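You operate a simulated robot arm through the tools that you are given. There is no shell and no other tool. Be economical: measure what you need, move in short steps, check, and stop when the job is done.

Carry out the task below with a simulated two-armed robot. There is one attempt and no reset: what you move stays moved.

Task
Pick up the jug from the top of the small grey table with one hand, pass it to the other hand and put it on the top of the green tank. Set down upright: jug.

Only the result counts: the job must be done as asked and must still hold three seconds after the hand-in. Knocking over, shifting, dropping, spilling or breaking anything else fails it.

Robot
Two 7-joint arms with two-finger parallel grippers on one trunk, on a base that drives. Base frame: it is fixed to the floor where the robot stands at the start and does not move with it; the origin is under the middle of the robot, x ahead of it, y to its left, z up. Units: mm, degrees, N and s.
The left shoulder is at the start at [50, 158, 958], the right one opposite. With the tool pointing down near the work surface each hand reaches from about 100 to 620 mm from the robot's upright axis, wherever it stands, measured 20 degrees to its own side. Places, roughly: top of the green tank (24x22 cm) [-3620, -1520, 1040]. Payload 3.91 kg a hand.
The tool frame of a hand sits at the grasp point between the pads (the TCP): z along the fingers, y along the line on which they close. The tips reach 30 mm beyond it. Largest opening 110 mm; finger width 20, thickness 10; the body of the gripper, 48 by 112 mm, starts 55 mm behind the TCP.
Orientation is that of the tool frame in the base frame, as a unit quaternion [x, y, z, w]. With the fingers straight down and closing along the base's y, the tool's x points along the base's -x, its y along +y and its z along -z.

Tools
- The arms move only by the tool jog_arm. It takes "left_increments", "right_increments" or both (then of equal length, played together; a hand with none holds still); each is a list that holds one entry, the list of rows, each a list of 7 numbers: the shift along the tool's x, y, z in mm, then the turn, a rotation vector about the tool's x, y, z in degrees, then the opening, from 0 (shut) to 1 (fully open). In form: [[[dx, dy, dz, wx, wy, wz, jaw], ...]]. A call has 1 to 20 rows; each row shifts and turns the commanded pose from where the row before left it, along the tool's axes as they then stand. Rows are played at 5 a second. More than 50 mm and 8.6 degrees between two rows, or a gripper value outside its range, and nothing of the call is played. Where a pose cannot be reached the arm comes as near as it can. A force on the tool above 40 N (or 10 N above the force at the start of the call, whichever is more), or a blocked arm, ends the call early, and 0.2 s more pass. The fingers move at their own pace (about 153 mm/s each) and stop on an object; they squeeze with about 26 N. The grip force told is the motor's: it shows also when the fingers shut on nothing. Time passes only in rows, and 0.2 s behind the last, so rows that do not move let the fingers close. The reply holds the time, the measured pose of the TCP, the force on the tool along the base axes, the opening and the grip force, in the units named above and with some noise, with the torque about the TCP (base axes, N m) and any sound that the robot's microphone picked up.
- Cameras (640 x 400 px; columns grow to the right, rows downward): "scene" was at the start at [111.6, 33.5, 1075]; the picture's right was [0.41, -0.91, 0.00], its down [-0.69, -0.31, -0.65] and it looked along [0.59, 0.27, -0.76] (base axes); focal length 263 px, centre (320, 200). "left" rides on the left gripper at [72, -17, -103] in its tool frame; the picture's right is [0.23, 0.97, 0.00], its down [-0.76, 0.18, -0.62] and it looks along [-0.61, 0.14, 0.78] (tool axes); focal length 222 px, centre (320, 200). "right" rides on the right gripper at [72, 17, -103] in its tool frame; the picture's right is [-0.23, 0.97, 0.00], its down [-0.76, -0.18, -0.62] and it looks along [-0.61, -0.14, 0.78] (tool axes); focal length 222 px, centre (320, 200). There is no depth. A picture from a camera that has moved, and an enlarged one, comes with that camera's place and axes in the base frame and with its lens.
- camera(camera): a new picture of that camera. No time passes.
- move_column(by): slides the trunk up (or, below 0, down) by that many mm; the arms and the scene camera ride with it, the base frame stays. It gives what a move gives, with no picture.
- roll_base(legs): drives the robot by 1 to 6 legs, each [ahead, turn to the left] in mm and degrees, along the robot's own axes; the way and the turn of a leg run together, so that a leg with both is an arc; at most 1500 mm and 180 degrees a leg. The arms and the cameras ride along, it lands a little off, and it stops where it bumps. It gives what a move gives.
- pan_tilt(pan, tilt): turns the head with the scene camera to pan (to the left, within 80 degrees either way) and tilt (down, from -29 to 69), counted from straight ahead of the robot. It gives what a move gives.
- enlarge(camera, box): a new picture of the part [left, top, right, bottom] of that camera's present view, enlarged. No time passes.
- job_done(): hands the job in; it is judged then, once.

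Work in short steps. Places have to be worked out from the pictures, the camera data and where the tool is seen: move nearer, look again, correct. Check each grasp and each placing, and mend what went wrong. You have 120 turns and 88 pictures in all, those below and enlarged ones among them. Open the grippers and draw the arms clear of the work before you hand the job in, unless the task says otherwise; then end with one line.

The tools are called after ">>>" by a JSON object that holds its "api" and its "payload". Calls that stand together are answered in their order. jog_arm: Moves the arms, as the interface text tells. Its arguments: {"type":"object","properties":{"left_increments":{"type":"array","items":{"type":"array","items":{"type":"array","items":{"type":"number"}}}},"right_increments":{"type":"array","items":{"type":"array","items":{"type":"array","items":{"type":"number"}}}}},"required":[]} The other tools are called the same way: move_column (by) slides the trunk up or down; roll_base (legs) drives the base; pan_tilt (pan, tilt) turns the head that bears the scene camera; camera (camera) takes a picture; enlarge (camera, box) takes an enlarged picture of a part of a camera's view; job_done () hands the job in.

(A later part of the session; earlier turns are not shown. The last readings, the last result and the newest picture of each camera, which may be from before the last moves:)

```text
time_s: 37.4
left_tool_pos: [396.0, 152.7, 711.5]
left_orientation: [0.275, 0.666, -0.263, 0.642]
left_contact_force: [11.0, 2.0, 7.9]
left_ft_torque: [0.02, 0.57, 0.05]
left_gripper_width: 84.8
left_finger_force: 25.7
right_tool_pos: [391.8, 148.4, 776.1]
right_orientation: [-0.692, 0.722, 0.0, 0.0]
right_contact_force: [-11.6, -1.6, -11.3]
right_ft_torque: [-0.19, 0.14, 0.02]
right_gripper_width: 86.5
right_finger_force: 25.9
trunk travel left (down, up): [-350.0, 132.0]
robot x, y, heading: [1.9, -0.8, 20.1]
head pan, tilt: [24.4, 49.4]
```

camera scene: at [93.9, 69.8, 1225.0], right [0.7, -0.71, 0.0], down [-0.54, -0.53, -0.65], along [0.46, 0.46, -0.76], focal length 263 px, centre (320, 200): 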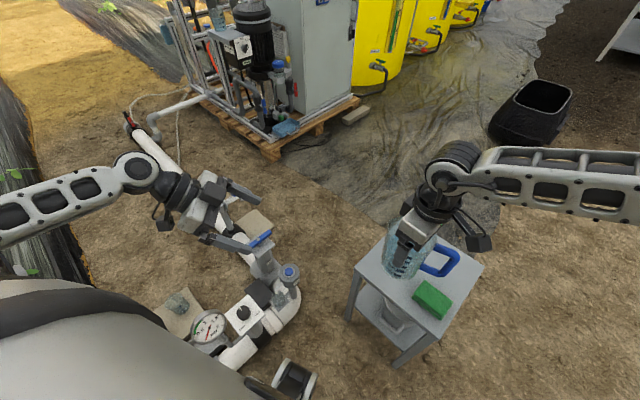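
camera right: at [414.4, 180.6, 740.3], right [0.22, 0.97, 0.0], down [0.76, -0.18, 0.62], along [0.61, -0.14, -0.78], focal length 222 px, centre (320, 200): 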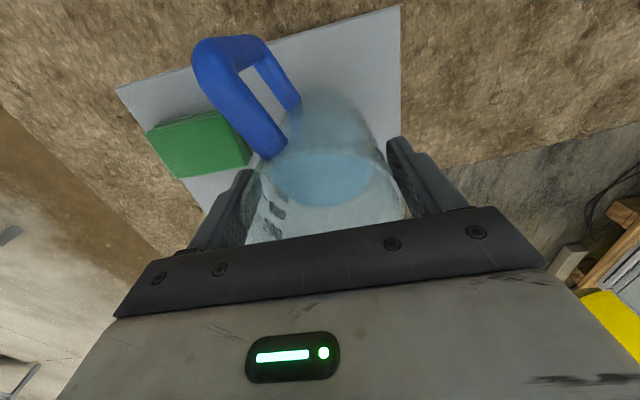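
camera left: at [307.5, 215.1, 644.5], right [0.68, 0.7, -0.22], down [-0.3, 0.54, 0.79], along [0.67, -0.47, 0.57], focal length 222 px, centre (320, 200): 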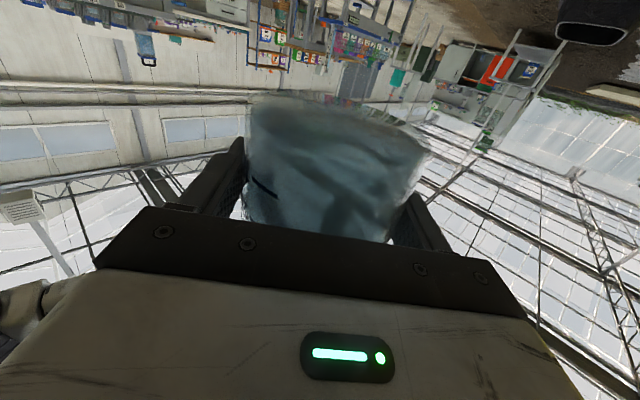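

Reduced. Now the right hand opens while the left holds.

>>> {"api": "jog_arm", "payload": {"right_increments": [[[0, 0, 0, 0, 0, 0, 0.8], [0, 0, 0, 0, 0, 0, 0.9], [0, 0, 0, 0, 0, 0, 1], [0, 0, 0, 0, 0, 0, 1]]]}}

>>> {"api": "camera", "payload": {"camera": "left"}}

>>> {"api": "enlarge", "payload": {"camera": "scene", "box": [300, 130, 500, 330]}}

```text
time_s: 38.4
left_tool_pos: [395.7, 152.5, 711.6]
left_orientation: [0.276, 0.667, -0.261, 0.641]
left_contact_force: [-0.5, 0.3, -0.5]
left_ft_torque: [0.02, 0.01, 0.0]
left_gripper_width: 84.8
left_finger_force: 26.8
right_tool_pos: [393.1, 147.4, 776.6]
right_orientation: [-0.692, 0.721, -0.001, 0.0]
right_contact_force: [0.0, 0.3, 0.6]
right_ft_torque: [-0.01, 0.02, -0.05]
right_gripper_width: 110.0
right_finger_force: 0.1
trunk travel left (down, up): [-350.0, 132.0]
robot x, y, heading: [-0.5, -0.1, 19.9]
head pan, tilt: [24.4, 49.4]
```

```text
53 pictures are left
camera left: at [309.0, 215.2, 643.2], right [0.68, 0.7, -0.22], down [-0.3, 0.54, 0.79], along [0.67, -0.47, 0.57], focal length 222 px, centre (320, 200)
```

left: 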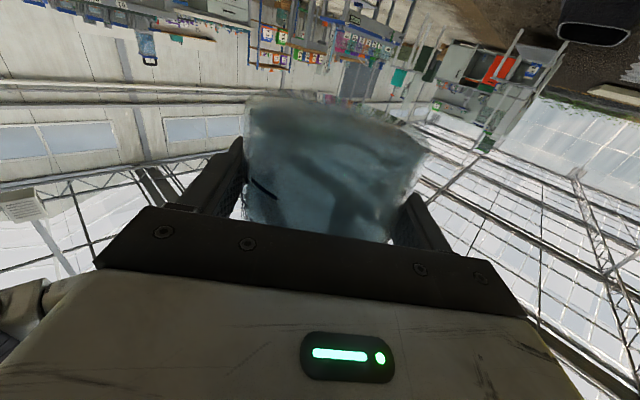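

```text
2.00 times, centred on (400, 230) of scene
camera zoom: at [94.0, 69.8, 1224.9], right [0.7, -0.71, 0.0], down [-0.54, -0.53, -0.65], along [0.46, 0.46, -0.76], focal length 526 px, centre (160, 140)
```

zoom: 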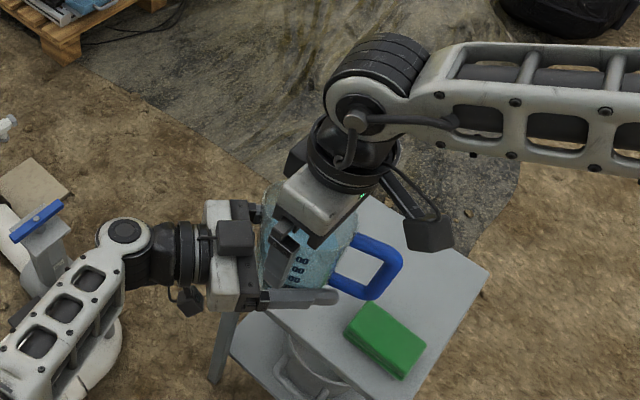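

Right is free, left holds. I raise the right hand straight up out of the way.

>>> {"api": "jog_arm", "payload": {"right_increments": [[[0, 0, -20, 0, 0, 0, 1], [0, 0, -30, 0, 0, 0, 1], [0, 0, -30, 0, 0, 0, 1], [0, 0, -30, 0, 0, 0, 1], [0, 0, 0, 0, 0, 0, 1]]]}}

>>> {"api": "camera", "payload": {"camera": "scene"}}

```text
time_s: 39.6
left_tool_pos: [396.2, 153.8, 712.1]
left_orientation: [0.275, 0.666, -0.261, 0.642]
left_contact_force: [0.4, 0.1, -0.9]
left_ft_torque: [0.03, -0.01, -0.01]
left_gripper_width: 84.6
left_finger_force: 26.2
right_tool_pos: [391.6, 147.4, 888.1]
right_orientation: [-0.693, 0.721, 0.0, 0.001]
right_contact_force: [-0.4, 0.1, -0.4]
right_ft_torque: [-0.03, 0.01, 0.05]
right_gripper_width: 110.1
right_finger_force: 0.1
trunk travel left (down, up): [-350.0, 132.0]
robot x, y, heading: [0.8, 2.2, 20.2]
head pan, tilt: [24.4, 49.4]
```

```text
51 pictures are left
camera scene: at [93.9, 69.8, 1224.9], right [0.7, -0.71, 0.0], down [-0.54, -0.53, -0.65], along [0.46, 0.46, -0.76], focal length 263 px, centre (320, 200)
```

scene: 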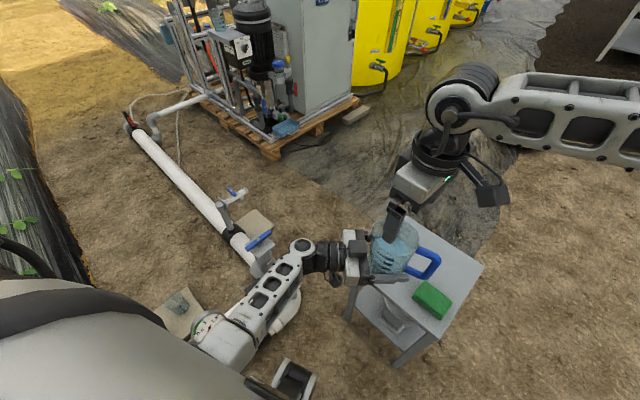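

The jug is in the left hand, upright. I move the right hand off to the right side, unrolling its wrist.

>>> {"api": "jog_arm", "payload": {"right_increments": [[[35, -14, -10, 0, 0, 0, 1], [35, -14, 0, 0, 0, 0, 1], [35, -14, 0, 0, 0, 0, 1], [35, -14, 0, 0, 0, 0, 1], [35, -14, 0, 0, 0, 0, 1], [35, -14, 0, 0, 0, 0, 1], [0, 0, 0, 0, 0, 8, 1], [0, 0, 0, 0, 0, 8, 1], [0, 0, 0, 0, 0, 8, 1], [0, 0, 0, 0, 0, 8, 1], [0, 0, 0, 0, 0, 8, 1], [0, 0, 0, 0, 0, 8, 1], [0, 0, 0, 0, 0, 8, 1]]]}}

>>> {"api": "move_column", "payload": {"by": 130}}

>>> {"api": "enlarge", "payload": {"camera": "scene", "box": [300, 130, 500, 330]}}

```text
time_s: 42.4
left_tool_pos: [397.4, 154.1, 713.4]
left_orientation: [0.276, 0.666, -0.261, 0.643]
left_contact_force: [0.1, -0.3, -0.5]
left_ft_torque: [0.03, 0.02, 0.01]
left_gripper_width: 84.9
left_finger_force: 26.3
right_tool_pos: [414.7, 74.9, 896.0]
right_orientation: [-0.271, 0.963, 0.0, 0.0]
right_contact_force: [-0.5, 0.8, 0.2]
right_ft_torque: [0.03, 0.0, 0.02]
right_gripper_width: 110.1
right_finger_force: 0.1
right hand out of reach, approached as far as the arm can: row 3, 4, 5, 6
trunk travel left (down, up): [-350.0, 132.0]
robot x, y, heading: [0.8, -2.3, 19.9]
head pan, tilt: [24.4, 49.4]
```

```text
time_s: 44.0
left_tool_pos: [398.5, 154.9, 843.9]
left_orientation: [0.278, 0.665, -0.261, 0.642]
left_contact_force: [0.2, 0.0, -4.5]
left_ft_torque: [0.02, 0.0, -0.03]
left_gripper_width: 84.9
left_finger_force: 26.4
right_tool_pos: [415.5, 75.1, 1026.0]
right_orientation: [-0.273, 0.962, -0.001, 0.001]
right_contact_force: [0.4, 0.6, 0.9]
right_ft_torque: [0.03, -0.01, 0.0]
right_gripper_width: 109.9
right_finger_force: 0.0
trunk travel left (down, up): [-480.0, 2.0]
robot x, y, heading: [1.4, -0.1, 20.3]
head pan, tilt: [24.4, 49.4]
```

```text
2.00 times, centred on (400, 230) of scene
camera zoom: at [94.1, 69.9, 1354.9], right [0.7, -0.71, 0.0], down [-0.54, -0.53, -0.65], along [0.46, 0.46, -0.76], focal length 526 px, centre (160, 140)
```

zoom: 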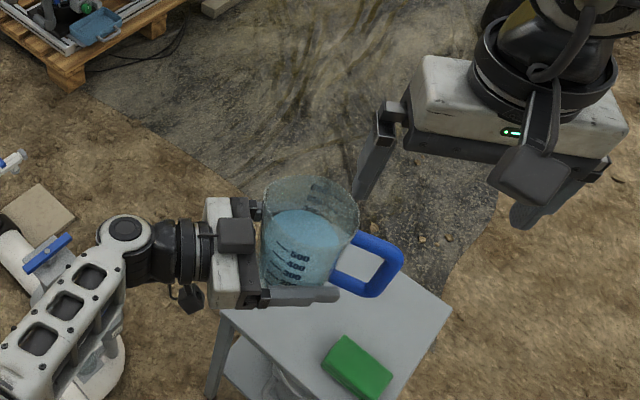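

Jug is upright in the left hand with handle clear. I move the right hand away to the side and lower, before raising the left.

>>> {"api": "jog_arm", "payload": {"right_increments": [[[0, -40, 0, 0, 0, 0, 1], [0, -40, 10, 0, 0, 0, 1], [0, -40, 25, 0, 0, 0, 1], [0, -40, 25, 0, 0, 0, 1], [0, -40, 25, 0, 0, 0, 1], [0, -30, 25, 0, 0, 0, 1], [20, 0, 25, 0, 0, 0, 1]]]}}

>>> {"api": "jog_arm", "payload": {"left_increments": [[[-10, 0, 0, 0, 0, 0, 0], [-20, 0, 0, 0, 0, 0, 0], [-25, 0, 0, 0, 0, 0, 0], [-25, 0, 0, 0, 0, 0, 0], [-25, 0, 0, 0, 0, 0, 0], [-25, 0, 0, 0, 0, 0, 0], [-20, 0, 0, 0, 0, 0, 0], [-10, 0, 0, 0, 0, 0, 0], [0, 0, 0, 0, 0, 0, 0]]]}}

>>> {"api": "camera", "payload": {"camera": "scene"}}

```text
time_s: 45.6
left_tool_pos: [398.0, 154.5, 843.5]
left_orientation: [0.277, 0.665, -0.26, 0.643]
left_contact_force: [-0.6, -0.8, -3.1]
left_ft_torque: [0.03, 0.01, -0.01]
left_gripper_width: 84.9
left_finger_force: 26.5
right_tool_pos: [521.2, -131.4, 891.7]
right_orientation: [-0.273, 0.962, 0.0, 0.001]
right_contact_force: [-0.3, 0.2, -0.6]
right_ft_torque: [-0.03, 0.01, -0.01]
right_gripper_width: 110.0
right_finger_force: 0.1
trunk travel left (down, up): [-480.0, 2.0]
robot x, y, heading: [-1.5, -2.0, 19.8]
head pan, tilt: [24.4, 49.4]
```

```text
time_s: 47.6
left_tool_pos: [405.6, 139.6, 1016.6]
left_orientation: [0.269, 0.654, -0.268, 0.654]
left_contact_force: [0.1, 0.5, -3.6]
left_ft_torque: [0.05, -0.02, 0.01]
left_gripper_width: 84.9
left_finger_force: 26.1
right_tool_pos: [520.4, -131.9, 892.3]
right_orientation: [-0.273, 0.962, 0.0, 0.0]
right_contact_force: [0.0, 0.4, 0.1]
right_ft_torque: [-0.01, 0.05, -0.06]
right_gripper_width: 110.0
right_finger_force: 0.0
trunk travel left (down, up): [-480.0, 2.0]
robot x, y, heading: [-1.3, -0.9, 20.2]
head pan, tilt: [24.4, 49.4]
```

```text
49 pictures are left
camera scene: at [94.0, 69.8, 1354.9], right [0.7, -0.71, 0.0], down [-0.54, -0.53, -0.65], along [0.46, 0.46, -0.76], focal length 263 px, centre (320, 200)
```

scene: 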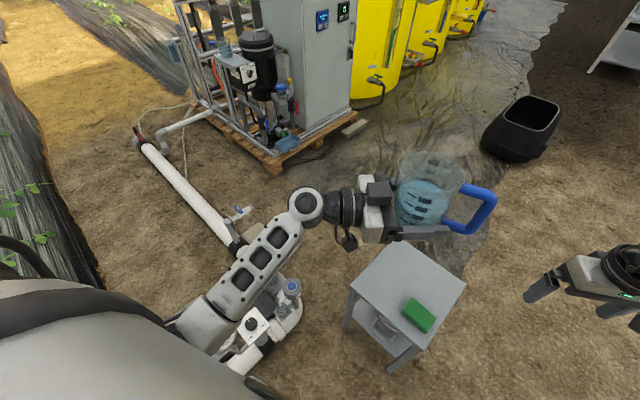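

Jug is lifted well. Before driving, I look around: pan right and left.

>>> {"api": "pan_tilt", "payload": {"pan": -75, "tilt": 20}}

>>> {"api": "camera", "payload": {"camera": "scene"}}

>>> {"api": "pan_tilt", "payload": {"pan": 75, "tilt": 20}}

>>> {"api": "camera", "payload": {"camera": "scene"}}

```text
time_s: 49.4
left_tool_pos: [406.4, 141.3, 1016.4]
left_orientation: [0.27, 0.653, -0.27, 0.654]
left_contact_force: [0.6, -0.2, -4.2]
left_ft_torque: [0.04, -0.01, -0.03]
left_gripper_width: 84.7
left_finger_force: 26.1
right_tool_pos: [519.5, -131.5, 892.6]
right_orientation: [-0.273, 0.962, 0.0, 0.0]
right_contact_force: [0.0, 0.9, -0.3]
right_ft_torque: [0.02, 0.0, -0.01]
right_gripper_width: 110.1
right_finger_force: 0.0
trunk travel left (down, up): [-480.0, 2.0]
robot x, y, heading: [-3.1, -2.6, 20.5]
head pan, tilt: [-75.0, 20.0]
```

```text
48 pictures are left
camera scene: at [92.5, -60.7, 1399.8], right [-0.82, -0.58, 0.0], down [-0.2, 0.28, -0.94], along [0.54, -0.77, -0.34], focal length 263 px, centre (320, 200)
```

scene: 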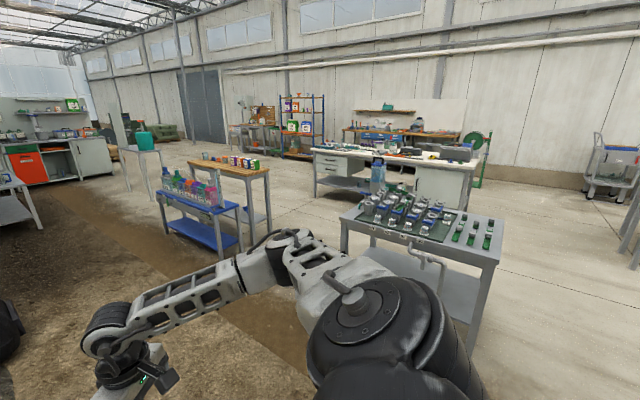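

```text
time_s: 51.7
left_tool_pos: [406.8, 141.4, 1015.2]
left_orientation: [0.269, 0.654, -0.269, 0.654]
left_contact_force: [0.3, 0.6, -3.6]
left_ft_torque: [0.04, -0.01, 0.0]
left_gripper_width: 84.7
left_finger_force: 26.2
right_tool_pos: [520.0, -131.3, 892.3]
right_orientation: [-0.274, 0.962, 0.001, 0.001]
right_contact_force: [-0.6, 0.0, 0.3]
right_ft_torque: [0.02, 0.03, 0.03]
right_gripper_width: 110.1
right_finger_force: 0.0
trunk travel left (down, up): [-480.0, 2.0]
robot x, y, heading: [-1.1, 1.9, 20.4]
head pan, tilt: [75.0, 20.0]
```

```text
47 pictures are left
camera scene: at [30.4, 108.2, 1399.8], right [1.0, 0.09, 0.0], down [0.03, -0.34, -0.94], along [-0.08, 0.94, -0.34], focal length 263 px, centre (320, 200)
```

scene: 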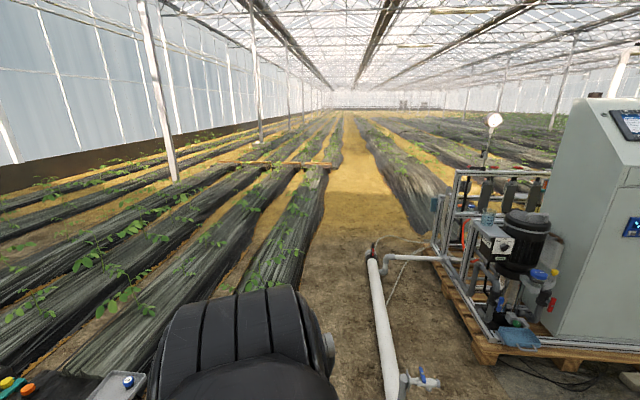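

Nothing tall within ~1 m. I turn right 90° in place and look along the way.

>>> {"api": "roll_base", "payload": {"legs": [[0, -90]]}}

>>> {"api": "pan_tilt", "payload": {"pan": -70, "tilt": 22}}

>>> {"api": "camera", "payload": {"camera": "scene"}}

```text
time_s: 55.9
left_tool_pos: [145.3, -404.6, 1015.9]
left_orientation: [0.652, 0.275, -0.651, 0.275]
left_contact_force: [0.1, 0.9, -3.5]
left_ft_torque: [0.0, -0.02, 0.04]
left_gripper_width: 84.5
left_finger_force: 26.0
right_tool_pos: [-126.9, -521.4, 892.7]
right_orientation: [0.484, 0.875, -0.001, 0.001]
right_contact_force: [0.0, -0.1, -0.2]
right_ft_torque: [0.01, -0.01, 0.0]
right_gripper_width: 109.9
right_finger_force: 0.1
trunk travel left (down, up): [-480.0, 2.0]
robot x, y, heading: [2.3, 2.9, -69.5]
head pan, tilt: [75.0, 20.0]
```

```text
time_s: 58.2
left_tool_pos: [145.0, -405.4, 1015.7]
left_orientation: [0.652, 0.275, -0.651, 0.275]
left_contact_force: [-0.2, -0.3, -4.4]
left_ft_torque: [0.04, 0.0, -0.01]
left_gripper_width: 84.6
left_finger_force: 25.9
right_tool_pos: [-126.7, -521.2, 893.1]
right_orientation: [0.483, 0.876, 0.0, 0.0]
right_contact_force: [-0.5, 0.2, 0.2]
right_ft_torque: [0.03, 0.03, 0.01]
right_gripper_width: 110.0
right_finger_force: 0.1
trunk travel left (down, up): [-480.0, 2.0]
robot x, y, heading: [1.7, -0.8, -69.4]
head pan, tilt: [-70.0, 22.0]
```

```text
46 pictures are left
camera scene: at [-55.1, -96.8, 1396.5], right [-0.65, 0.76, 0.0], down [0.28, 0.24, -0.93], along [-0.7, -0.6, -0.37], focal length 263 px, centre (320, 200)
```

scene: 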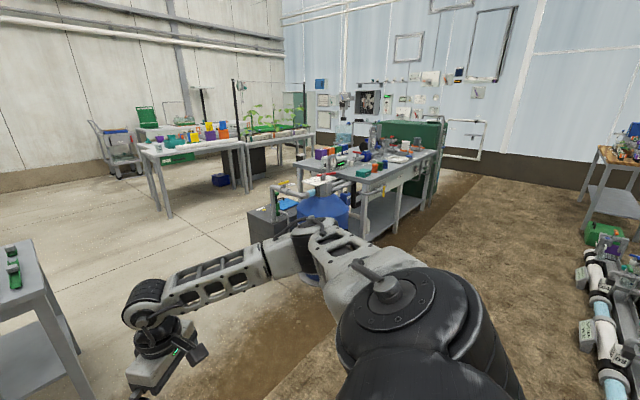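

The green tank is near (413,124), behind a bench. I enlarge.

>>> {"api": "enlarge", "payload": {"camera": "scene", "box": [230, 80, 520, 260]}}

```text
2.21 times, centred on (375, 170) of scene
camera zoom: at [-55.1, -96.8, 1396.5], right [-0.65, 0.76, 0.0], down [0.28, 0.24, -0.93], along [-0.7, -0.6, -0.37], focal length 580 px, centre (199, 266)
```

zoom: 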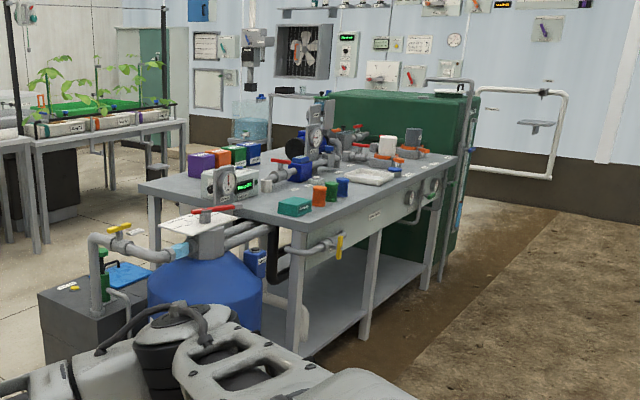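

The tank is a tall box beyond the bench. I turn to face along the dirt corridor (az −171°) and look ahead.

>>> {"api": "roll_base", "payload": {"legs": [[0, -101]]}}

>>> {"api": "pan_tilt", "payload": {"pan": 10, "tilt": 20}}

>>> {"api": "camera", "payload": {"camera": "scene"}}

```text
time_s: 62.8
left_tool_pos: [-422.9, -78.4, 1015.3]
left_orientation: [0.632, -0.318, -0.632, -0.317]
left_contact_force: [-0.4, -0.1, -4.1]
left_ft_torque: [-0.05, -0.03, -0.03]
left_gripper_width: 84.7
left_finger_force: 26.0
right_tool_pos: [-495.9, 207.9, 891.8]
right_orientation: [0.98, 0.2, -0.001, 0.001]
right_contact_force: [0.8, -0.1, -0.3]
right_ft_torque: [-0.02, 0.04, -0.02]
right_gripper_width: 110.2
right_finger_force: 0.1
trunk travel left (down, up): [-480.0, 2.0]
robot x, y, heading: [0.5, -1.0, -168.5]
head pan, tilt: [-70.0, 22.0]
```

```text
time_s: 64.3
left_tool_pos: [-422.1, -79.1, 1015.0]
left_orientation: [0.632, -0.318, -0.632, -0.317]
left_contact_force: [-0.3, -0.7, -3.9]
left_ft_torque: [-0.02, 0.0, 0.0]
left_gripper_width: 84.7
left_finger_force: 26.1
right_tool_pos: [-495.4, 207.5, 891.5]
right_orientation: [0.98, 0.201, 0.0, -0.001]
right_contact_force: [-0.2, -0.4, -0.1]
right_ft_torque: [0.0, 0.0, -0.03]
right_gripper_width: 110.3
right_finger_force: 0.1
trunk travel left (down, up): [-480.0, 2.0]
robot x, y, heading: [-3.3, 0.3, -168.3]
head pan, tilt: [10.0, 20.0]
```

```text
44 pictures are left
camera scene: at [-125.1, -40.8, 1399.8], right [-0.37, 0.93, 0.0], down [0.32, 0.13, -0.94], along [-0.87, -0.35, -0.34], focal length 263 px, centre (320, 200)
```

scene: 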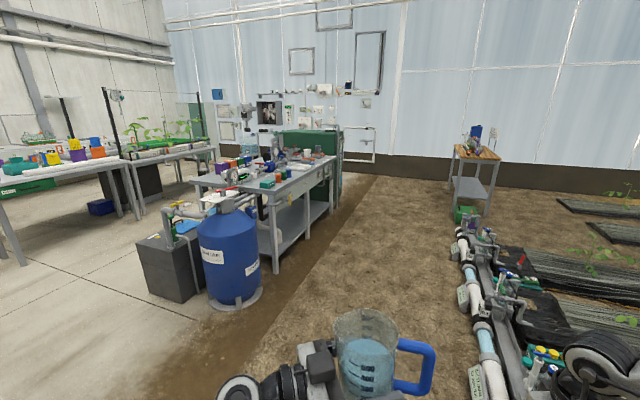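

Corridor is clear. I drive 1500 mm ahead.

>>> {"api": "roll_base", "payload": {"legs": [[1500, 0]]}}

>>> {"api": "pan_tilt", "payload": {"pan": 22, "tilt": 16}}

>>> {"api": "camera", "payload": {"camera": "scene"}}

>>> {"api": "enlarge", "payload": {"camera": "scene", "box": [200, 60, 440, 260]}}

```text
time_s: 71.8
left_tool_pos: [-1885.2, -399.6, 1015.9]
left_orientation: [0.635, -0.312, -0.634, -0.311]
left_contact_force: [-0.4, -0.8, -3.3]
left_ft_torque: [-0.04, -0.03, 0.03]
left_gripper_width: 84.5
left_finger_force: 26.0
right_tool_pos: [-1962.2, -116.3, 892.4]
right_orientation: [0.978, 0.209, -0.001, 0.0]
right_contact_force: [-0.1, 0.6, -0.3]
right_ft_torque: [0.0, 0.05, -0.02]
right_gripper_width: 110.1
right_finger_force: 0.1
trunk travel left (down, up): [-480.0, 2.0]
robot x, y, heading: [-1465.3, -314.6, -167.3]
head pan, tilt: [10.0, 20.0]
```

```text
time_s: 72.5
left_tool_pos: [-1884.8, -402.3, 1014.8]
left_orientation: [0.635, -0.311, -0.635, -0.311]
left_contact_force: [0.6, -0.1, -4.1]
left_ft_torque: [-0.08, 0.01, -0.02]
left_gripper_width: 84.5
left_finger_force: 26.2
right_tool_pos: [-1962.9, -115.4, 893.1]
right_orientation: [0.978, 0.209, 0.0, 0.0]
right_contact_force: [-0.6, -0.3, 0.2]
right_ft_torque: [-0.03, -0.01, 0.01]
right_gripper_width: 110.2
right_finger_force: 0.0
trunk travel left (down, up): [-480.0, 2.0]
robot x, y, heading: [-1463.1, -316.2, -167.5]
head pan, tilt: [22.0, 16.0]
```

```text
43 pictures are left
camera scene: at [-1578.9, -374.7, 1406.3], right [-0.57, 0.82, 0.0], down [0.23, 0.16, -0.96], along [-0.79, -0.55, -0.28], focal length 263 px, centre (320, 200)
```

scene: 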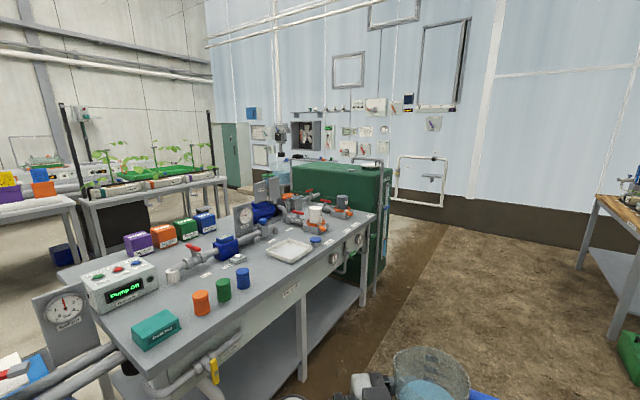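

```text
2.00 times, centred on (320, 160) of scene
camera zoom: at [-1578.9, -374.7, 1406.3], right [-0.57, 0.82, 0.0], down [0.23, 0.16, -0.96], along [-0.79, -0.55, -0.28], focal length 526 px, centre (320, 280)
```

zoom: 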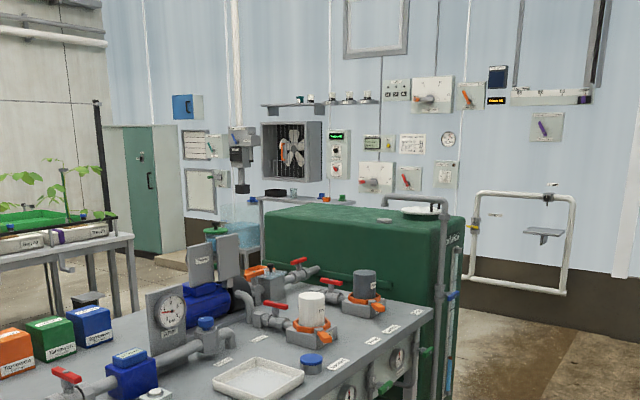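

The tank top is a large slab around x −3240…−3790, y −1040…−1910; bench stands in front (x>−2970). I'll drive on along the corridor to its +y side and look closer.

>>> {"api": "roll_base", "payload": {"legs": [[0, -11.5], [1500, 0]]}}

>>> {"api": "pan_tilt", "payload": {"pan": 60, "tilt": 22}}

>>> {"api": "camera", "payload": {"camera": "scene"}}

```text
time_s: 80.6
left_tool_pos: [-3387.8, -371.9, 1015.5]
left_orientation: [0.605, -0.368, -0.604, -0.367]
left_contact_force: [-0.1, 0.4, -3.9]
left_ft_torque: [-0.05, 0.0, 0.02]
left_gripper_width: 84.6
left_finger_force: 25.6
right_tool_pos: [-3412.8, -78.5, 891.5]
right_orientation: [0.993, 0.119, 0.0, 0.0]
right_contact_force: [0.2, 0.0, 0.8]
right_ft_torque: [0.03, 0.0, -0.03]
right_gripper_width: 110.0
right_finger_force: 0.0
trunk travel left (down, up): [-480.0, 2.0]
robot x, y, heading: [-2957.4, -363.2, -177.6]
head pan, tilt: [22.0, 16.0]
```

```text
time_s: 81.7
left_tool_pos: [-3387.8, -372.5, 1014.7]
left_orientation: [0.604, -0.368, -0.604, -0.368]
left_contact_force: [0.0, 0.0, -4.3]
left_ft_torque: [-0.04, 0.03, 0.0]
left_gripper_width: 84.3
left_finger_force: 26.4
right_tool_pos: [-3413.2, -79.2, 891.8]
right_orientation: [0.993, 0.12, -0.001, 0.0]
right_contact_force: [0.2, -0.3, -0.7]
right_ft_torque: [0.01, -0.02, 0.0]
right_gripper_width: 110.1
right_finger_force: 0.0
trunk travel left (down, up): [-480.0, 2.0]
robot x, y, heading: [-2959.5, -367.0, -177.7]
head pan, tilt: [60.0, 22.0]
```

```text
41 pictures are left
camera scene: at [-3040.1, -445.7, 1396.5], right [-0.88, 0.47, 0.0], down [0.17, 0.33, -0.93], along [-0.43, -0.82, -0.37], focal length 263 px, centre (320, 200)
```

scene: 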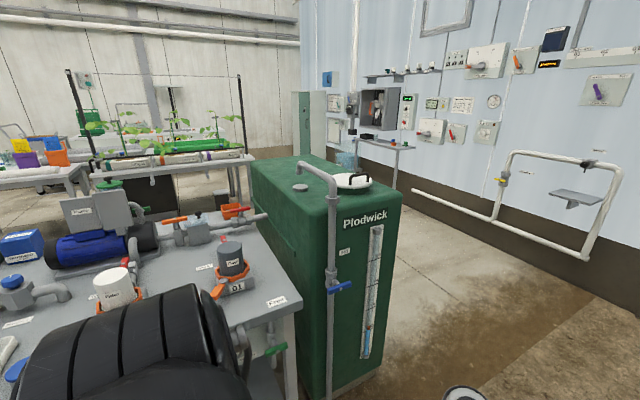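

I enlarge the tank top to see what stands on it.

>>> {"api": "enlarge", "payload": {"camera": "scene", "box": [235, 130, 425, 250]}}

```text
3.33 times, centred on (330, 190) of scene
camera zoom: at [-3040.1, -445.7, 1396.5], right [-0.88, 0.47, 0.0], down [0.17, 0.33, -0.93], along [-0.43, -0.82, -0.37], focal length 876 px, centre (287, 233)
```

zoom: 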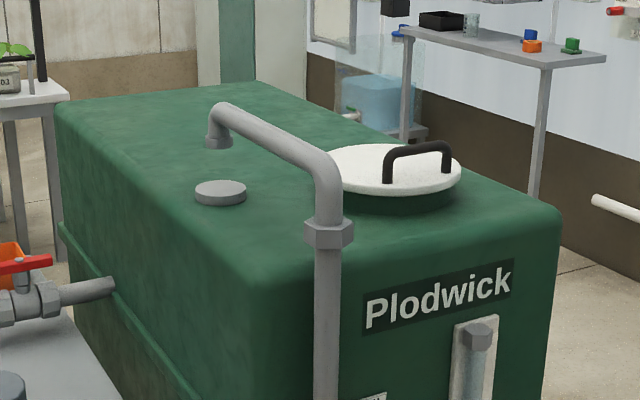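

Tank is free from its −x side (wall ~1.9 m beyond). The free area lies behind the lid and the pipe. I'll approach facing +x with the hand pointing forward; so first I swing the left hand (with jug) about the vertical by 48° to point forward, here in free space.

>>> {"api": "jog_arm", "payload": {"left_increments": [[[0, 0, 0, -4, 0, 0, 0], [0, 0, 0, -6, 0, 0, 0], [0, 0, 0, -6, 0, 0, 0], [0, 0, 0, -6, 0, 0, 0], [0, 0, 0, -6, 0, 0, 0], [0, 0, 0, -6, 0, 0, 0], [0, 0, 0, -6, 0, 0, 0], [0, 0, 0, -4, 0, 0, 0], [0, 0, 0, -4, 0, 0, 0], [0, 0, 0, 0, 1.2, 0, 0], [0, 0, 0, 0, 1.2, 0, 0], [0, 0, 0, 0, 0, 0, 0]]]}}

>>> {"api": "pan_tilt", "payload": {"pan": 10, "tilt": 35}}

>>> {"api": "camera", "payload": {"camera": "scene"}}

```text
time_s: 83.2
left_tool_pos: [-3409.5, -415.7, 1015.2]
left_orientation: [-0.666, 0.239, 0.703, 0.08]
left_contact_force: [0.1, -0.2, -3.9]
left_ft_torque: [-0.06, 0.0, -0.02]
left_gripper_width: 84.6
left_finger_force: 25.4
right_tool_pos: [-3412.9, -79.0, 891.6]
right_orientation: [0.993, 0.12, 0.0, 0.002]
right_contact_force: [0.0, -0.3, 0.2]
right_ft_torque: [0.02, 0.01, 0.01]
right_gripper_width: 110.3
right_finger_force: 0.1
trunk travel left (down, up): [-480.0, 2.0]
robot x, y, heading: [-2955.9, -360.8, -177.6]
head pan, tilt: [60.0, 22.0]
stopped in row 7 (left hand): the arm was blocked; the commanded pose is now the measured one
```

```text
time_s: 84.4
left_tool_pos: [-3408.3, -415.4, 1017.1]
left_orientation: [-0.665, 0.239, 0.703, 0.081]
left_contact_force: [1.4, 0.2, -3.2]
left_ft_torque: [-0.05, -0.02, 0.03]
left_gripper_width: 84.4
left_finger_force: 25.6
right_tool_pos: [-3412.6, -79.3, 892.7]
right_orientation: [0.993, 0.12, -0.001, 0.0]
right_contact_force: [0.7, 0.8, 0.6]
right_ft_torque: [0.02, 0.02, -0.01]
right_gripper_width: 109.8
right_finger_force: 0.0
trunk travel left (down, up): [-480.0, 2.0]
robot x, y, heading: [-2956.3, -364.7, -177.8]
head pan, tilt: [10.0, 35.0]
```

```text
39 pictures are left
camera scene: at [-3082.9, -382.4, 1375.9], right [-0.21, 0.98, 0.0], down [0.56, 0.12, -0.82], along [-0.8, -0.17, -0.57], focal length 263 px, centre (320, 200)
```

scene: 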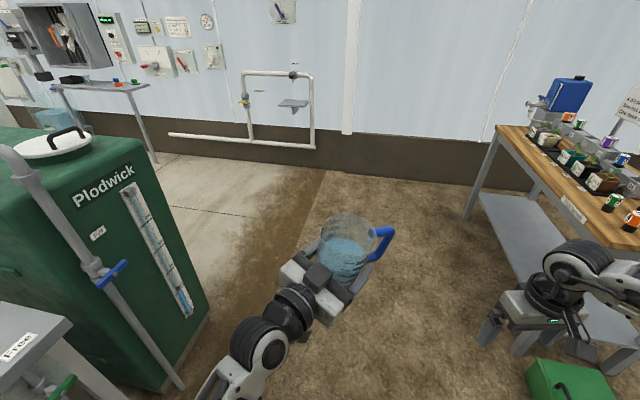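

The arm jammed with the hand rolled ~13° (hand now points R −29°). I level the jug by rolling back in small steps while easing the swing a little.

>>> {"api": "jog_arm", "payload": {"left_increments": [[[0, 0, 0, 3, 0, -3, 0], [0, 0, 0, 3, 0, -3, 0], [0, 0, 0, 3, 0, -3, 0], [0, 0, 0, 0, 0, -3, 0], [0, 0, 0, 0, 0, -1.2, 0], [0, 0, 0, 0, 0, 0, 0]]]}}

>>> {"api": "camera", "payload": {"camera": "scene"}}

```text
time_s: 85.8
left_tool_pos: [-3409.9, -415.2, 1017.7]
left_orientation: [0.681, -0.215, -0.666, -0.213]
left_contact_force: [0.7, -0.2, -4.2]
left_ft_torque: [-0.05, -0.02, -0.03]
left_gripper_width: 84.3
left_finger_force: 25.9
right_tool_pos: [-3411.2, -79.0, 893.1]
right_orientation: [0.993, 0.119, -0.001, 0.0]
right_contact_force: [0.8, 0.4, 0.1]
right_ft_torque: [-0.02, 0.03, -0.01]
right_gripper_width: 110.1
right_finger_force: 0.0
trunk travel left (down, up): [-480.0, 2.0]
robot x, y, heading: [-2956.2, -364.6, -177.6]
head pan, tilt: [10.0, 35.0]
```

```text
38 pictures are left
camera scene: at [-3082.9, -382.3, 1375.9], right [-0.21, 0.98, 0.0], down [0.56, 0.12, -0.82], along [-0.8, -0.17, -0.57], focal length 263 px, centre (320, 200)
```

scene: 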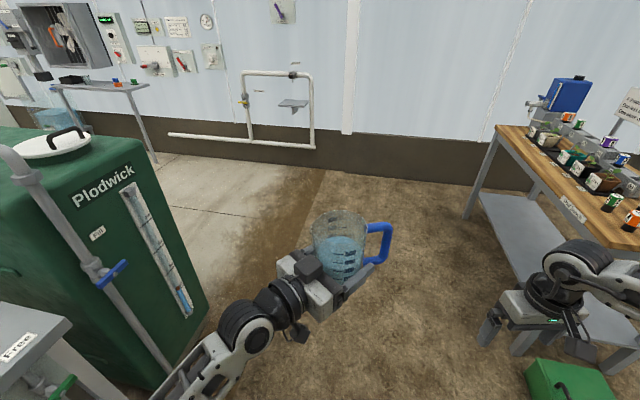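

The jug is level again, hand pointing R −38°. I check my own base footprint by looking straight down.

>>> {"api": "pan_tilt", "payload": {"pan": -25, "tilt": 69}}

>>> {"api": "camera", "payload": {"camera": "scene"}}

```text
time_s: 86.8
left_tool_pos: [-3409.8, -416.3, 1017.6]
left_orientation: [0.681, -0.215, -0.667, -0.213]
left_contact_force: [0.2, 0.2, -3.4]
left_ft_torque: [-0.07, 0.0, 0.02]
left_gripper_width: 84.3
left_finger_force: 25.6
right_tool_pos: [-3412.6, -78.5, 892.1]
right_orientation: [0.993, 0.119, -0.001, 0.0]
right_contact_force: [-0.4, 0.3, 0.3]
right_ft_torque: [0.01, -0.02, -0.04]
right_gripper_width: 109.9
right_finger_force: 0.0
trunk travel left (down, up): [-480.0, 2.0]
robot x, y, heading: [-2956.0, -366.6, -177.8]
head pan, tilt: [-25.0, 68.8]
```

```text
37 pictures are left
camera scene: at [-3048.5, -342.1, 1332.3], right [0.39, 0.92, 0.0], down [0.86, -0.36, -0.36], along [-0.33, 0.14, -0.93], focal length 263 px, centre (320, 200)
```

scene: 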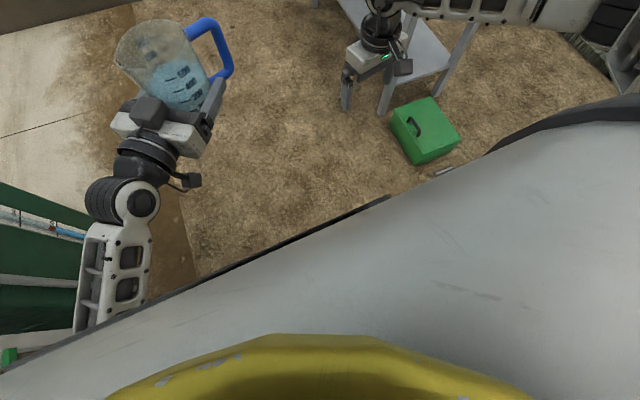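

The base front is hidden but earlier views bound it to <~250 mm. I retract the right hand toward the body so it will not touch the tank, and raise the left hand ~100 mm.

>>> {"api": "jog_arm", "payload": {"right_increments": [[[37, 7, 0, 0, 0, 0, 1], [37, 7, 0, 0, 0, 0, 1], [37, 7, 0, 0, 0, 0, 1], [37, 7, 0, 0, 0, 0, 1], [37, 7, 0, 0, 0, 0, 1], [37, 7, 0, 0, 0, 0, 1], [37, 7, 0, 0, 0, 0, 1], [30, 5, 0, 0, 0, 0, 1]]], "left_increments": [[[-8, 0, 0, 0, 0, 0, 0], [-16, 0, 0, 0, 0, 0, 0], [-20, 0, 0, 0, 0, 0, 0], [-20, 0, 0, 0, 0, 0, 0], [-20, 0, 0, 0, 0, 0, 0], [-16, 0, 0, 0, 0, 0, 0], [-10, 0, 0, 0, 0, 0, 0], [0, 0, 0, 0, 0, 0, 0]]]}}

>>> {"api": "pan_tilt", "payload": {"pan": 0, "tilt": 35}}

>>> {"api": "camera", "payload": {"camera": "scene"}}

```text
time_s: 88.6
left_tool_pos: [-3410.5, -414.3, 1126.8]
left_orientation: [0.682, -0.216, -0.665, -0.213]
left_contact_force: [-0.3, -0.2, -2.9]
left_ft_torque: [-0.06, -0.03, -0.01]
left_gripper_width: 84.5
left_finger_force: 25.8
right_tool_pos: [-3128.8, -56.6, 880.2]
right_orientation: [0.993, 0.119, -0.001, 0.001]
right_contact_force: [0.2, -0.3, -0.6]
right_ft_torque: [0.0, 0.01, 0.02]
right_gripper_width: 110.0
right_finger_force: 0.1
right hand out of reach, approached as far as the arm can: row 8
trunk travel left (down, up): [-480.0, 2.0]
robot x, y, heading: [-2955.7, -363.6, -177.6]
head pan, tilt: [-25.0, 68.8]
```

```text
time_s: 89.6
left_tool_pos: [-3411.1, -413.7, 1127.1]
left_orientation: [0.681, -0.215, -0.667, -0.213]
left_contact_force: [-0.3, 0.1, -4.6]
left_ft_torque: [-0.01, -0.06, 0.04]
left_gripper_width: 84.6
left_finger_force: 26.6
right_tool_pos: [-3128.5, -56.6, 879.7]
right_orientation: [0.993, 0.118, 0.0, 0.0]
right_contact_force: [0.7, 0.8, 1.4]
right_ft_torque: [0.0, 0.02, 0.0]
right_gripper_width: 110.0
right_finger_force: 0.0
trunk travel left (down, up): [-480.0, 2.0]
robot x, y, heading: [-2960.2, -364.7, -177.9]
head pan, tilt: [0.0, 35.0]
```

```text
36 pictures are left
camera scene: at [-3084.8, -367.1, 1375.8], right [-0.04, 1.0, 0.0], down [0.57, 0.02, -0.82], along [-0.82, -0.03, -0.57], focal length 263 px, centre (320, 200)
```

scene: 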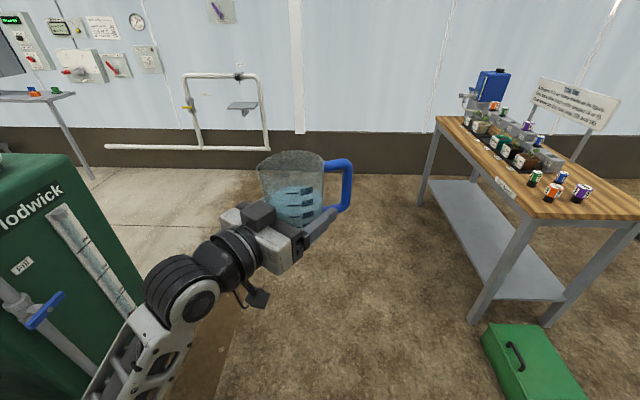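

Path ahead is clear. I drive 1340 mm ahead, then turn left 88° to face −y and look.

>>> {"api": "roll_base", "payload": {"legs": [[1340, 0], [0, 88]]}}

>>> {"api": "pan_tilt", "payload": {"pan": 25, "tilt": 30}}

>>> {"api": "camera", "payload": {"camera": "scene"}}

```text
time_s: 100.1
left_tool_pos: [-4244.4, -866.9, 1127.8]
left_orientation: [0.635, 0.328, -0.622, 0.319]
left_contact_force: [-0.7, 0.4, -3.9]
left_ft_torque: [0.04, -0.07, -0.03]
left_gripper_width: 84.5
left_finger_force: 26.0
right_tool_pos: [-4601.9, -580.3, 880.5]
right_orientation: [0.62, 0.784, 0.0, 0.0]
right_contact_force: [0.0, -0.2, -0.4]
right_ft_torque: [0.02, 0.01, 0.0]
right_gripper_width: 110.2
right_finger_force: 0.1
trunk travel left (down, up): [-480.0, 2.0]
robot x, y, heading: [-4289.8, -407.5, -88.3]
head pan, tilt: [0.0, 35.0]
```

```text
time_s: 101.0
left_tool_pos: [-4245.7, -866.8, 1128.4]
left_orientation: [0.634, 0.327, -0.623, 0.319]
left_contact_force: [0.3, -0.3, -3.7]
left_ft_torque: [0.01, -0.08, -0.01]
left_gripper_width: 84.2
left_finger_force: 26.3
right_tool_pos: [-4600.5, -581.9, 881.2]
right_orientation: [0.62, 0.784, 0.0, 0.001]
right_contact_force: [0.4, -0.7, -1.1]
right_ft_torque: [-0.01, -0.04, -0.01]
right_gripper_width: 109.8
right_finger_force: 0.0
trunk travel left (down, up): [-480.0, 2.0]
robot x, y, heading: [-4294.0, -409.7, -88.0]
head pan, tilt: [25.0, 30.0]
```

```text
35 pictures are left
camera scene: at [-4249.3, -531.8, 1383.7], right [-0.89, -0.45, 0.0], down [-0.23, 0.45, -0.87], along [0.39, -0.77, -0.5], focal length 263 px, centre (320, 200)
```

scene: 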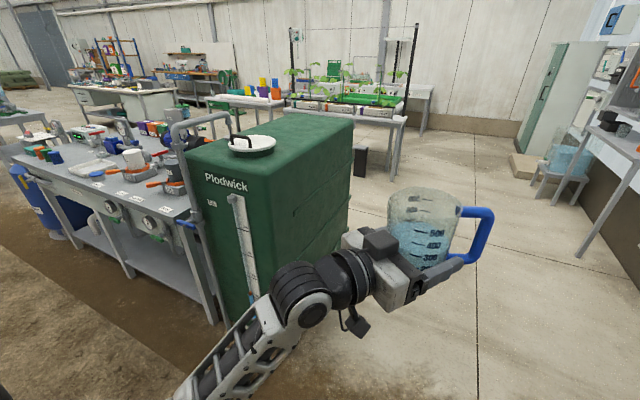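

Tank's −x edge is at x≈−3788 (y −1020…−1830). I drive 1350 mm along −y, keeping ~450 mm off it.

>>> {"api": "roll_base", "payload": {"legs": [[1350, 0]]}}

>>> {"api": "pan_tilt", "payload": {"pan": 70, "tilt": 40}}

>>> {"api": "camera", "payload": {"camera": "scene"}}

```text
time_s: 107.8
left_tool_pos: [-4188.6, -2228.5, 1128.3]
left_orientation: [0.633, 0.33, -0.622, 0.321]
left_contact_force: [-0.3, 0.5, -3.0]
left_ft_torque: [0.02, 0.0, 0.04]
left_gripper_width: 84.5
left_finger_force: 26.2
right_tool_pos: [-4547.6, -1946.3, 881.0]
right_orientation: [0.616, 0.788, 0.0, 0.001]
right_contact_force: [-0.2, -0.1, 0.6]
right_ft_torque: [0.02, -0.07, -0.01]
right_gripper_width: 110.0
right_finger_force: 0.0
trunk travel left (down, up): [-480.0, 2.0]
robot x, y, heading: [-4239.4, -1777.8, -87.5]
head pan, tilt: [25.0, 30.0]
```

```text
time_s: 108.9
left_tool_pos: [-4187.7, -2228.6, 1127.3]
left_orientation: [0.633, 0.33, -0.622, 0.322]
left_contact_force: [-0.3, 0.1, -3.4]
left_ft_torque: [0.02, -0.04, 0.0]
left_gripper_width: 84.6
left_finger_force: 25.7
right_tool_pos: [-4547.8, -1946.2, 880.1]
right_orientation: [0.616, 0.788, 0.0, 0.0]
right_contact_force: [-0.1, 0.6, -0.5]
right_ft_torque: [0.04, -0.03, 0.02]
right_gripper_width: 109.9
right_finger_force: 0.0
trunk travel left (down, up): [-480.0, 2.0]
robot x, y, heading: [-4242.4, -1773.9, -87.6]
head pan, tilt: [70.0, 40.0]
```

```text
34 pictures are left
camera scene: at [-4157.3, -1838.5, 1368.4], right [-0.3, -0.95, 0.0], down [-0.61, 0.19, -0.77], along [0.73, -0.23, -0.64], focal length 263 px, centre (320, 200)
```

scene: 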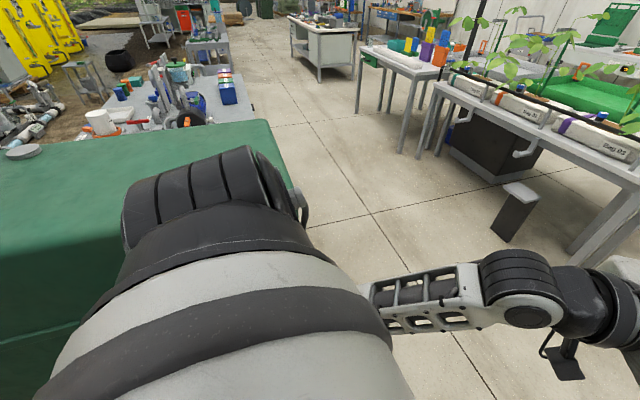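

I turn left 107° to face the tank's side and look at the top from close.

>>> {"api": "roll_base", "payload": {"legs": [[0, 107.5]]}}

>>> {"api": "pan_tilt", "payload": {"pan": 10, "tilt": 40}}

>>> {"api": "camera", "payload": {"camera": "scene"}}

```text
time_s: 113.9
left_tool_pos: [-3826.2, -1581.6, 1127.2]
left_orientation: [0.103, 0.707, -0.103, 0.692]
left_contact_force: [-0.4, 0.0, -4.5]
left_ft_torque: [0.04, 0.01, 0.02]
left_gripper_width: 84.4
left_finger_force: 26.1
right_tool_pos: [-3981.0, -2011.2, 881.4]
right_orientation: [-0.278, 0.961, 0.0, -0.001]
right_contact_force: [0.7, 0.0, 0.2]
right_ft_torque: [0.02, -0.03, 0.01]
right_gripper_width: 110.4
right_finger_force: 0.0
trunk travel left (down, up): [-480.0, 2.0]
robot x, y, heading: [-4241.9, -1772.4, 21.0]
head pan, tilt: [70.0, 40.0]
```

```text
time_s: 115.2
left_tool_pos: [-3826.2, -1580.9, 1126.8]
left_orientation: [0.103, 0.707, -0.103, 0.692]
left_contact_force: [0.3, -0.6, -3.3]
left_ft_torque: [0.0, 0.0, 0.03]
left_gripper_width: 84.2
left_finger_force: 25.7
right_tool_pos: [-3982.4, -2010.8, 880.1]
right_orientation: [-0.278, 0.961, 0.0, 0.0]
right_contact_force: [0.1, -0.5, 0.1]
right_ft_torque: [-0.01, 0.02, 0.01]
right_gripper_width: 110.2
right_finger_force: 0.0
trunk travel left (down, up): [-480.0, 2.0]
robot x, y, heading: [-4240.5, -1772.4, 20.8]
head pan, tilt: [10.0, 40.0]
```

```text
33 pictures are left
camera scene: at [-4129.5, -1714.5, 1368.4], right [0.51, -0.86, 0.0], down [-0.55, -0.33, -0.77], along [0.66, 0.39, -0.64], focal length 263 px, centre (320, 200)
```

scene: 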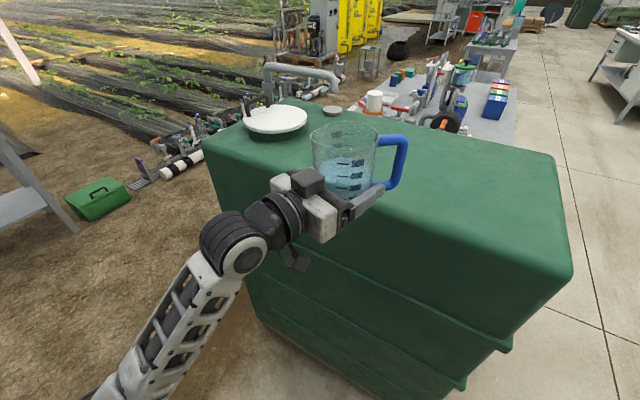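

Excellent view: tank's −x edge at x≈−3756, top free where I want. Target jug axis (−3685,−1520), leaving the hand's camera outside the edge. I move over it at height, also correcting 1.3° tilt.

>>> {"api": "jog_arm", "payload": {"left_increments": [[[0, 8, 9, 0, 1.3, 0, 0], [0, 16, 18, 0, 0, 0, 0], [0, 20, 23, 0, 0, 0, 0], [0, 20, 23, 0, 0, 0, 0], [0, 18, 20, 0, 0, 0, 0], [0, 12, 14, 0, 0, 0, 0], [0, 5, 6, 0, 0, 0, 0], [0, 0, 0, 0, 0, 0, 0]]]}}

>>> {"api": "camera", "payload": {"camera": "scene"}}

>>> {"api": "camera", "payload": {"camera": "left"}}

```text
time_s: 117.0
left_tool_pos: [-3689.0, -1519.5, 1122.9]
left_orientation: [0.103, 0.715, -0.101, 0.684]
left_contact_force: [-1.1, -0.2, -4.0]
left_ft_torque: [0.04, 0.04, 0.01]
left_gripper_width: 84.2
left_finger_force: 26.0
right_tool_pos: [-3981.1, -2011.4, 879.1]
right_orientation: [-0.278, 0.961, 0.0, 0.0]
right_contact_force: [-0.1, 0.7, 1.1]
right_ft_torque: [0.01, -0.01, 0.02]
right_gripper_width: 110.0
right_finger_force: 0.0
trunk travel left (down, up): [-480.0, 2.0]
robot x, y, heading: [-4243.1, -1774.9, 21.0]
head pan, tilt: [10.0, 40.0]
```

```text
32 pictures are left
camera scene: at [-4129.3, -1714.6, 1368.4], right [0.51, -0.86, 0.0], down [-0.55, -0.33, -0.77], along [0.66, 0.39, -0.64], focal length 263 px, centre (320, 200)
```

scene: 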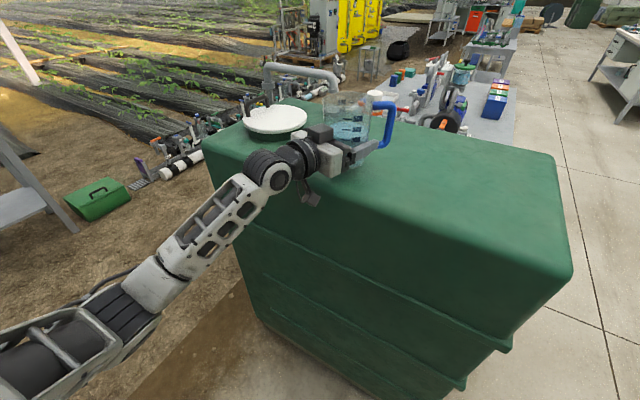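

```text
31 pictures are left
camera left: at [-3796.5, -1506.0, 1055.3], right [0.27, 0.94, -0.23], down [-0.51, 0.34, 0.79], along [0.81, -0.09, 0.57], focal length 222 px, centre (320, 200)
```

left: 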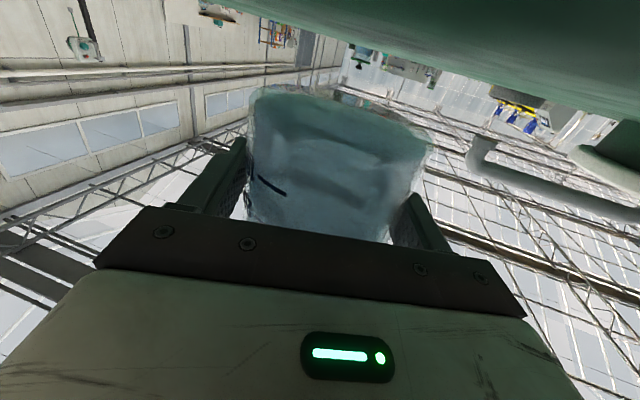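

Camera lens is at x −3796, outside the edge. I lower 34 mm and look.

>>> {"api": "jog_arm", "payload": {"left_increments": [[[8, 0, 0, 0, 0, 0, 0], [10, 0, 0, 0, 0, 0, 0], [10, 0, 0, 0, 0, 0, 0], [6, 0, 0, 0, 0, 0, 0], [0, 0, 0, 0, 0, 0, 0]]]}}

>>> {"api": "enlarge", "payload": {"camera": "scene", "box": [230, 60, 430, 220]}}

>>> {"api": "camera", "payload": {"camera": "left"}}

```text
time_s: 118.2
left_tool_pos: [-3691.5, -1519.4, 1094.5]
left_orientation: [0.103, 0.71, -0.101, 0.689]
left_contact_force: [3.7, 2.1, 17.7]
left_ft_torque: [-0.03, -0.42, 0.2]
left_gripper_width: 84.3
left_finger_force: 25.7
right_tool_pos: [-3982.1, -2011.3, 879.7]
right_orientation: [-0.278, 0.961, 0.0, 0.001]
right_contact_force: [0.5, -0.4, -0.3]
right_ft_torque: [0.01, -0.01, 0.01]
right_gripper_width: 109.8
right_finger_force: 0.0
trunk travel left (down, up): [-480.0, 2.0]
robot x, y, heading: [-4240.4, -1774.1, 21.2]
head pan, tilt: [10.0, 40.0]
```

```text
2.50 times, centred on (330, 140) of scene
camera zoom: at [-4130.8, -1715.2, 1368.9], right [0.51, -0.86, 0.0], down [-0.55, -0.33, -0.77], along [0.66, 0.39, -0.64], focal length 657 px, centre (295, 350)
```

zoom: 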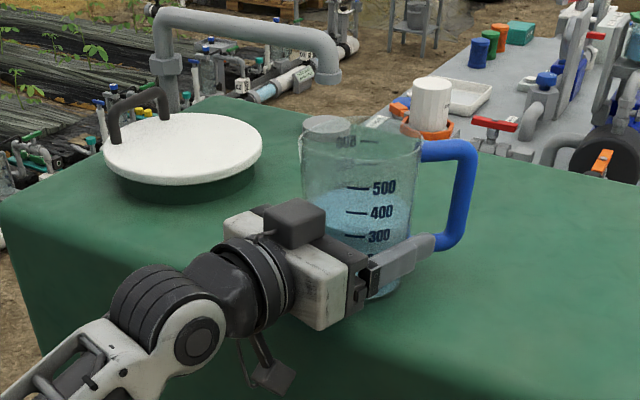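

```text
29 pictures are left
camera left: at [-3797.5, -1506.0, 1025.6], right [0.27, 0.93, -0.23], down [-0.52, 0.34, 0.78], along [0.81, -0.09, 0.58], focal length 222 px, centre (320, 200)
```

left: 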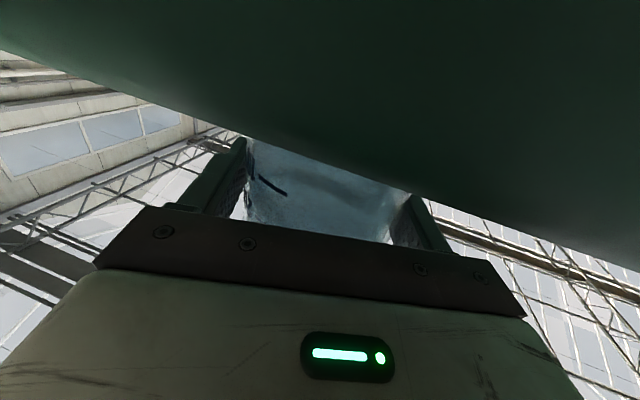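

Contact: ~22 N with small torque, so the jug base rests on the top (surface z≈1057). I relieve slightly (raise command 3 mm, tilt back 0.8°), then check forces.

>>> {"api": "jog_arm", "payload": {"left_increments": [[[-1.5, 0, 0, 0, -0.4, 0, 0], [-1.5, 0, 0, 0, -0.4, 0, 0], [0, 0, 0, 0, 0, 0, 0]]]}}

```text
time_s: 119.0
left_tool_pos: [-3692.4, -1519.3, 1092.9]
left_orientation: [0.103, 0.708, -0.102, 0.691]
left_contact_force: [3.7, 2.0, 16.9]
left_ft_torque: [0.0, 0.1, 0.19]
left_gripper_width: 84.2
left_finger_force: 26.2
right_tool_pos: [-3981.1, -2012.5, 880.7]
right_orientation: [-0.278, 0.961, 0.001, 0.001]
right_contact_force: [0.3, -0.1, 0.2]
right_ft_torque: [-0.02, 0.02, -0.03]
right_gripper_width: 109.7
right_finger_force: 0.1
trunk travel left (down, up): [-480.0, 2.0]
robot x, y, heading: [-4241.5, -1777.2, 21.0]
head pan, tilt: [10.0, 40.0]
```

Torque is nearly zero now; I ease up 2.5 mm more.

>>> {"api": "jog_arm", "payload": {"left_increments": [[[-1, 0, 0, 0, 0, 0, 0], [-1.5, 0, 0, 0, 0, 0, 0], [0, 0, 0, 0, 0, 0, 0]]]}}

>>> {"api": "enlarge", "payload": {"camera": "scene", "box": [270, 80, 390, 200]}}

```text
time_s: 119.8
left_tool_pos: [-3691.3, -1518.4, 1093.5]
left_orientation: [0.103, 0.71, -0.102, 0.689]
left_contact_force: [2.6, 1.0, 9.5]
left_ft_torque: [-0.02, -0.56, 0.07]
left_gripper_width: 84.2
left_finger_force: 26.2
right_tool_pos: [-3981.5, -2011.5, 880.0]
right_orientation: [-0.278, 0.961, 0.0, 0.0]
right_contact_force: [-0.1, 0.1, -0.5]
right_ft_torque: [-0.01, -0.03, -0.01]
right_gripper_width: 110.0
right_finger_force: 0.0
trunk travel left (down, up): [-480.0, 2.0]
robot x, y, heading: [-4236.1, -1772.7, 20.9]
head pan, tilt: [10.0, 40.0]
```

```text
3.33 times, centred on (330, 140) of scene
camera zoom: at [-4130.4, -1715.1, 1368.4], right [0.51, -0.86, 0.0], down [-0.55, -0.33, -0.77], along [0.66, 0.39, -0.64], focal length 876 px, centre (287, 400)
```

zoom: 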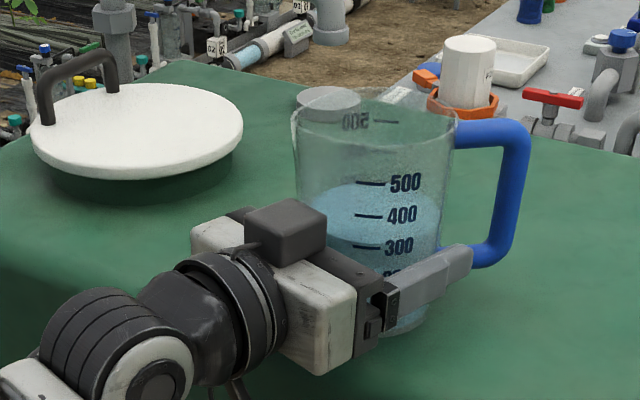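

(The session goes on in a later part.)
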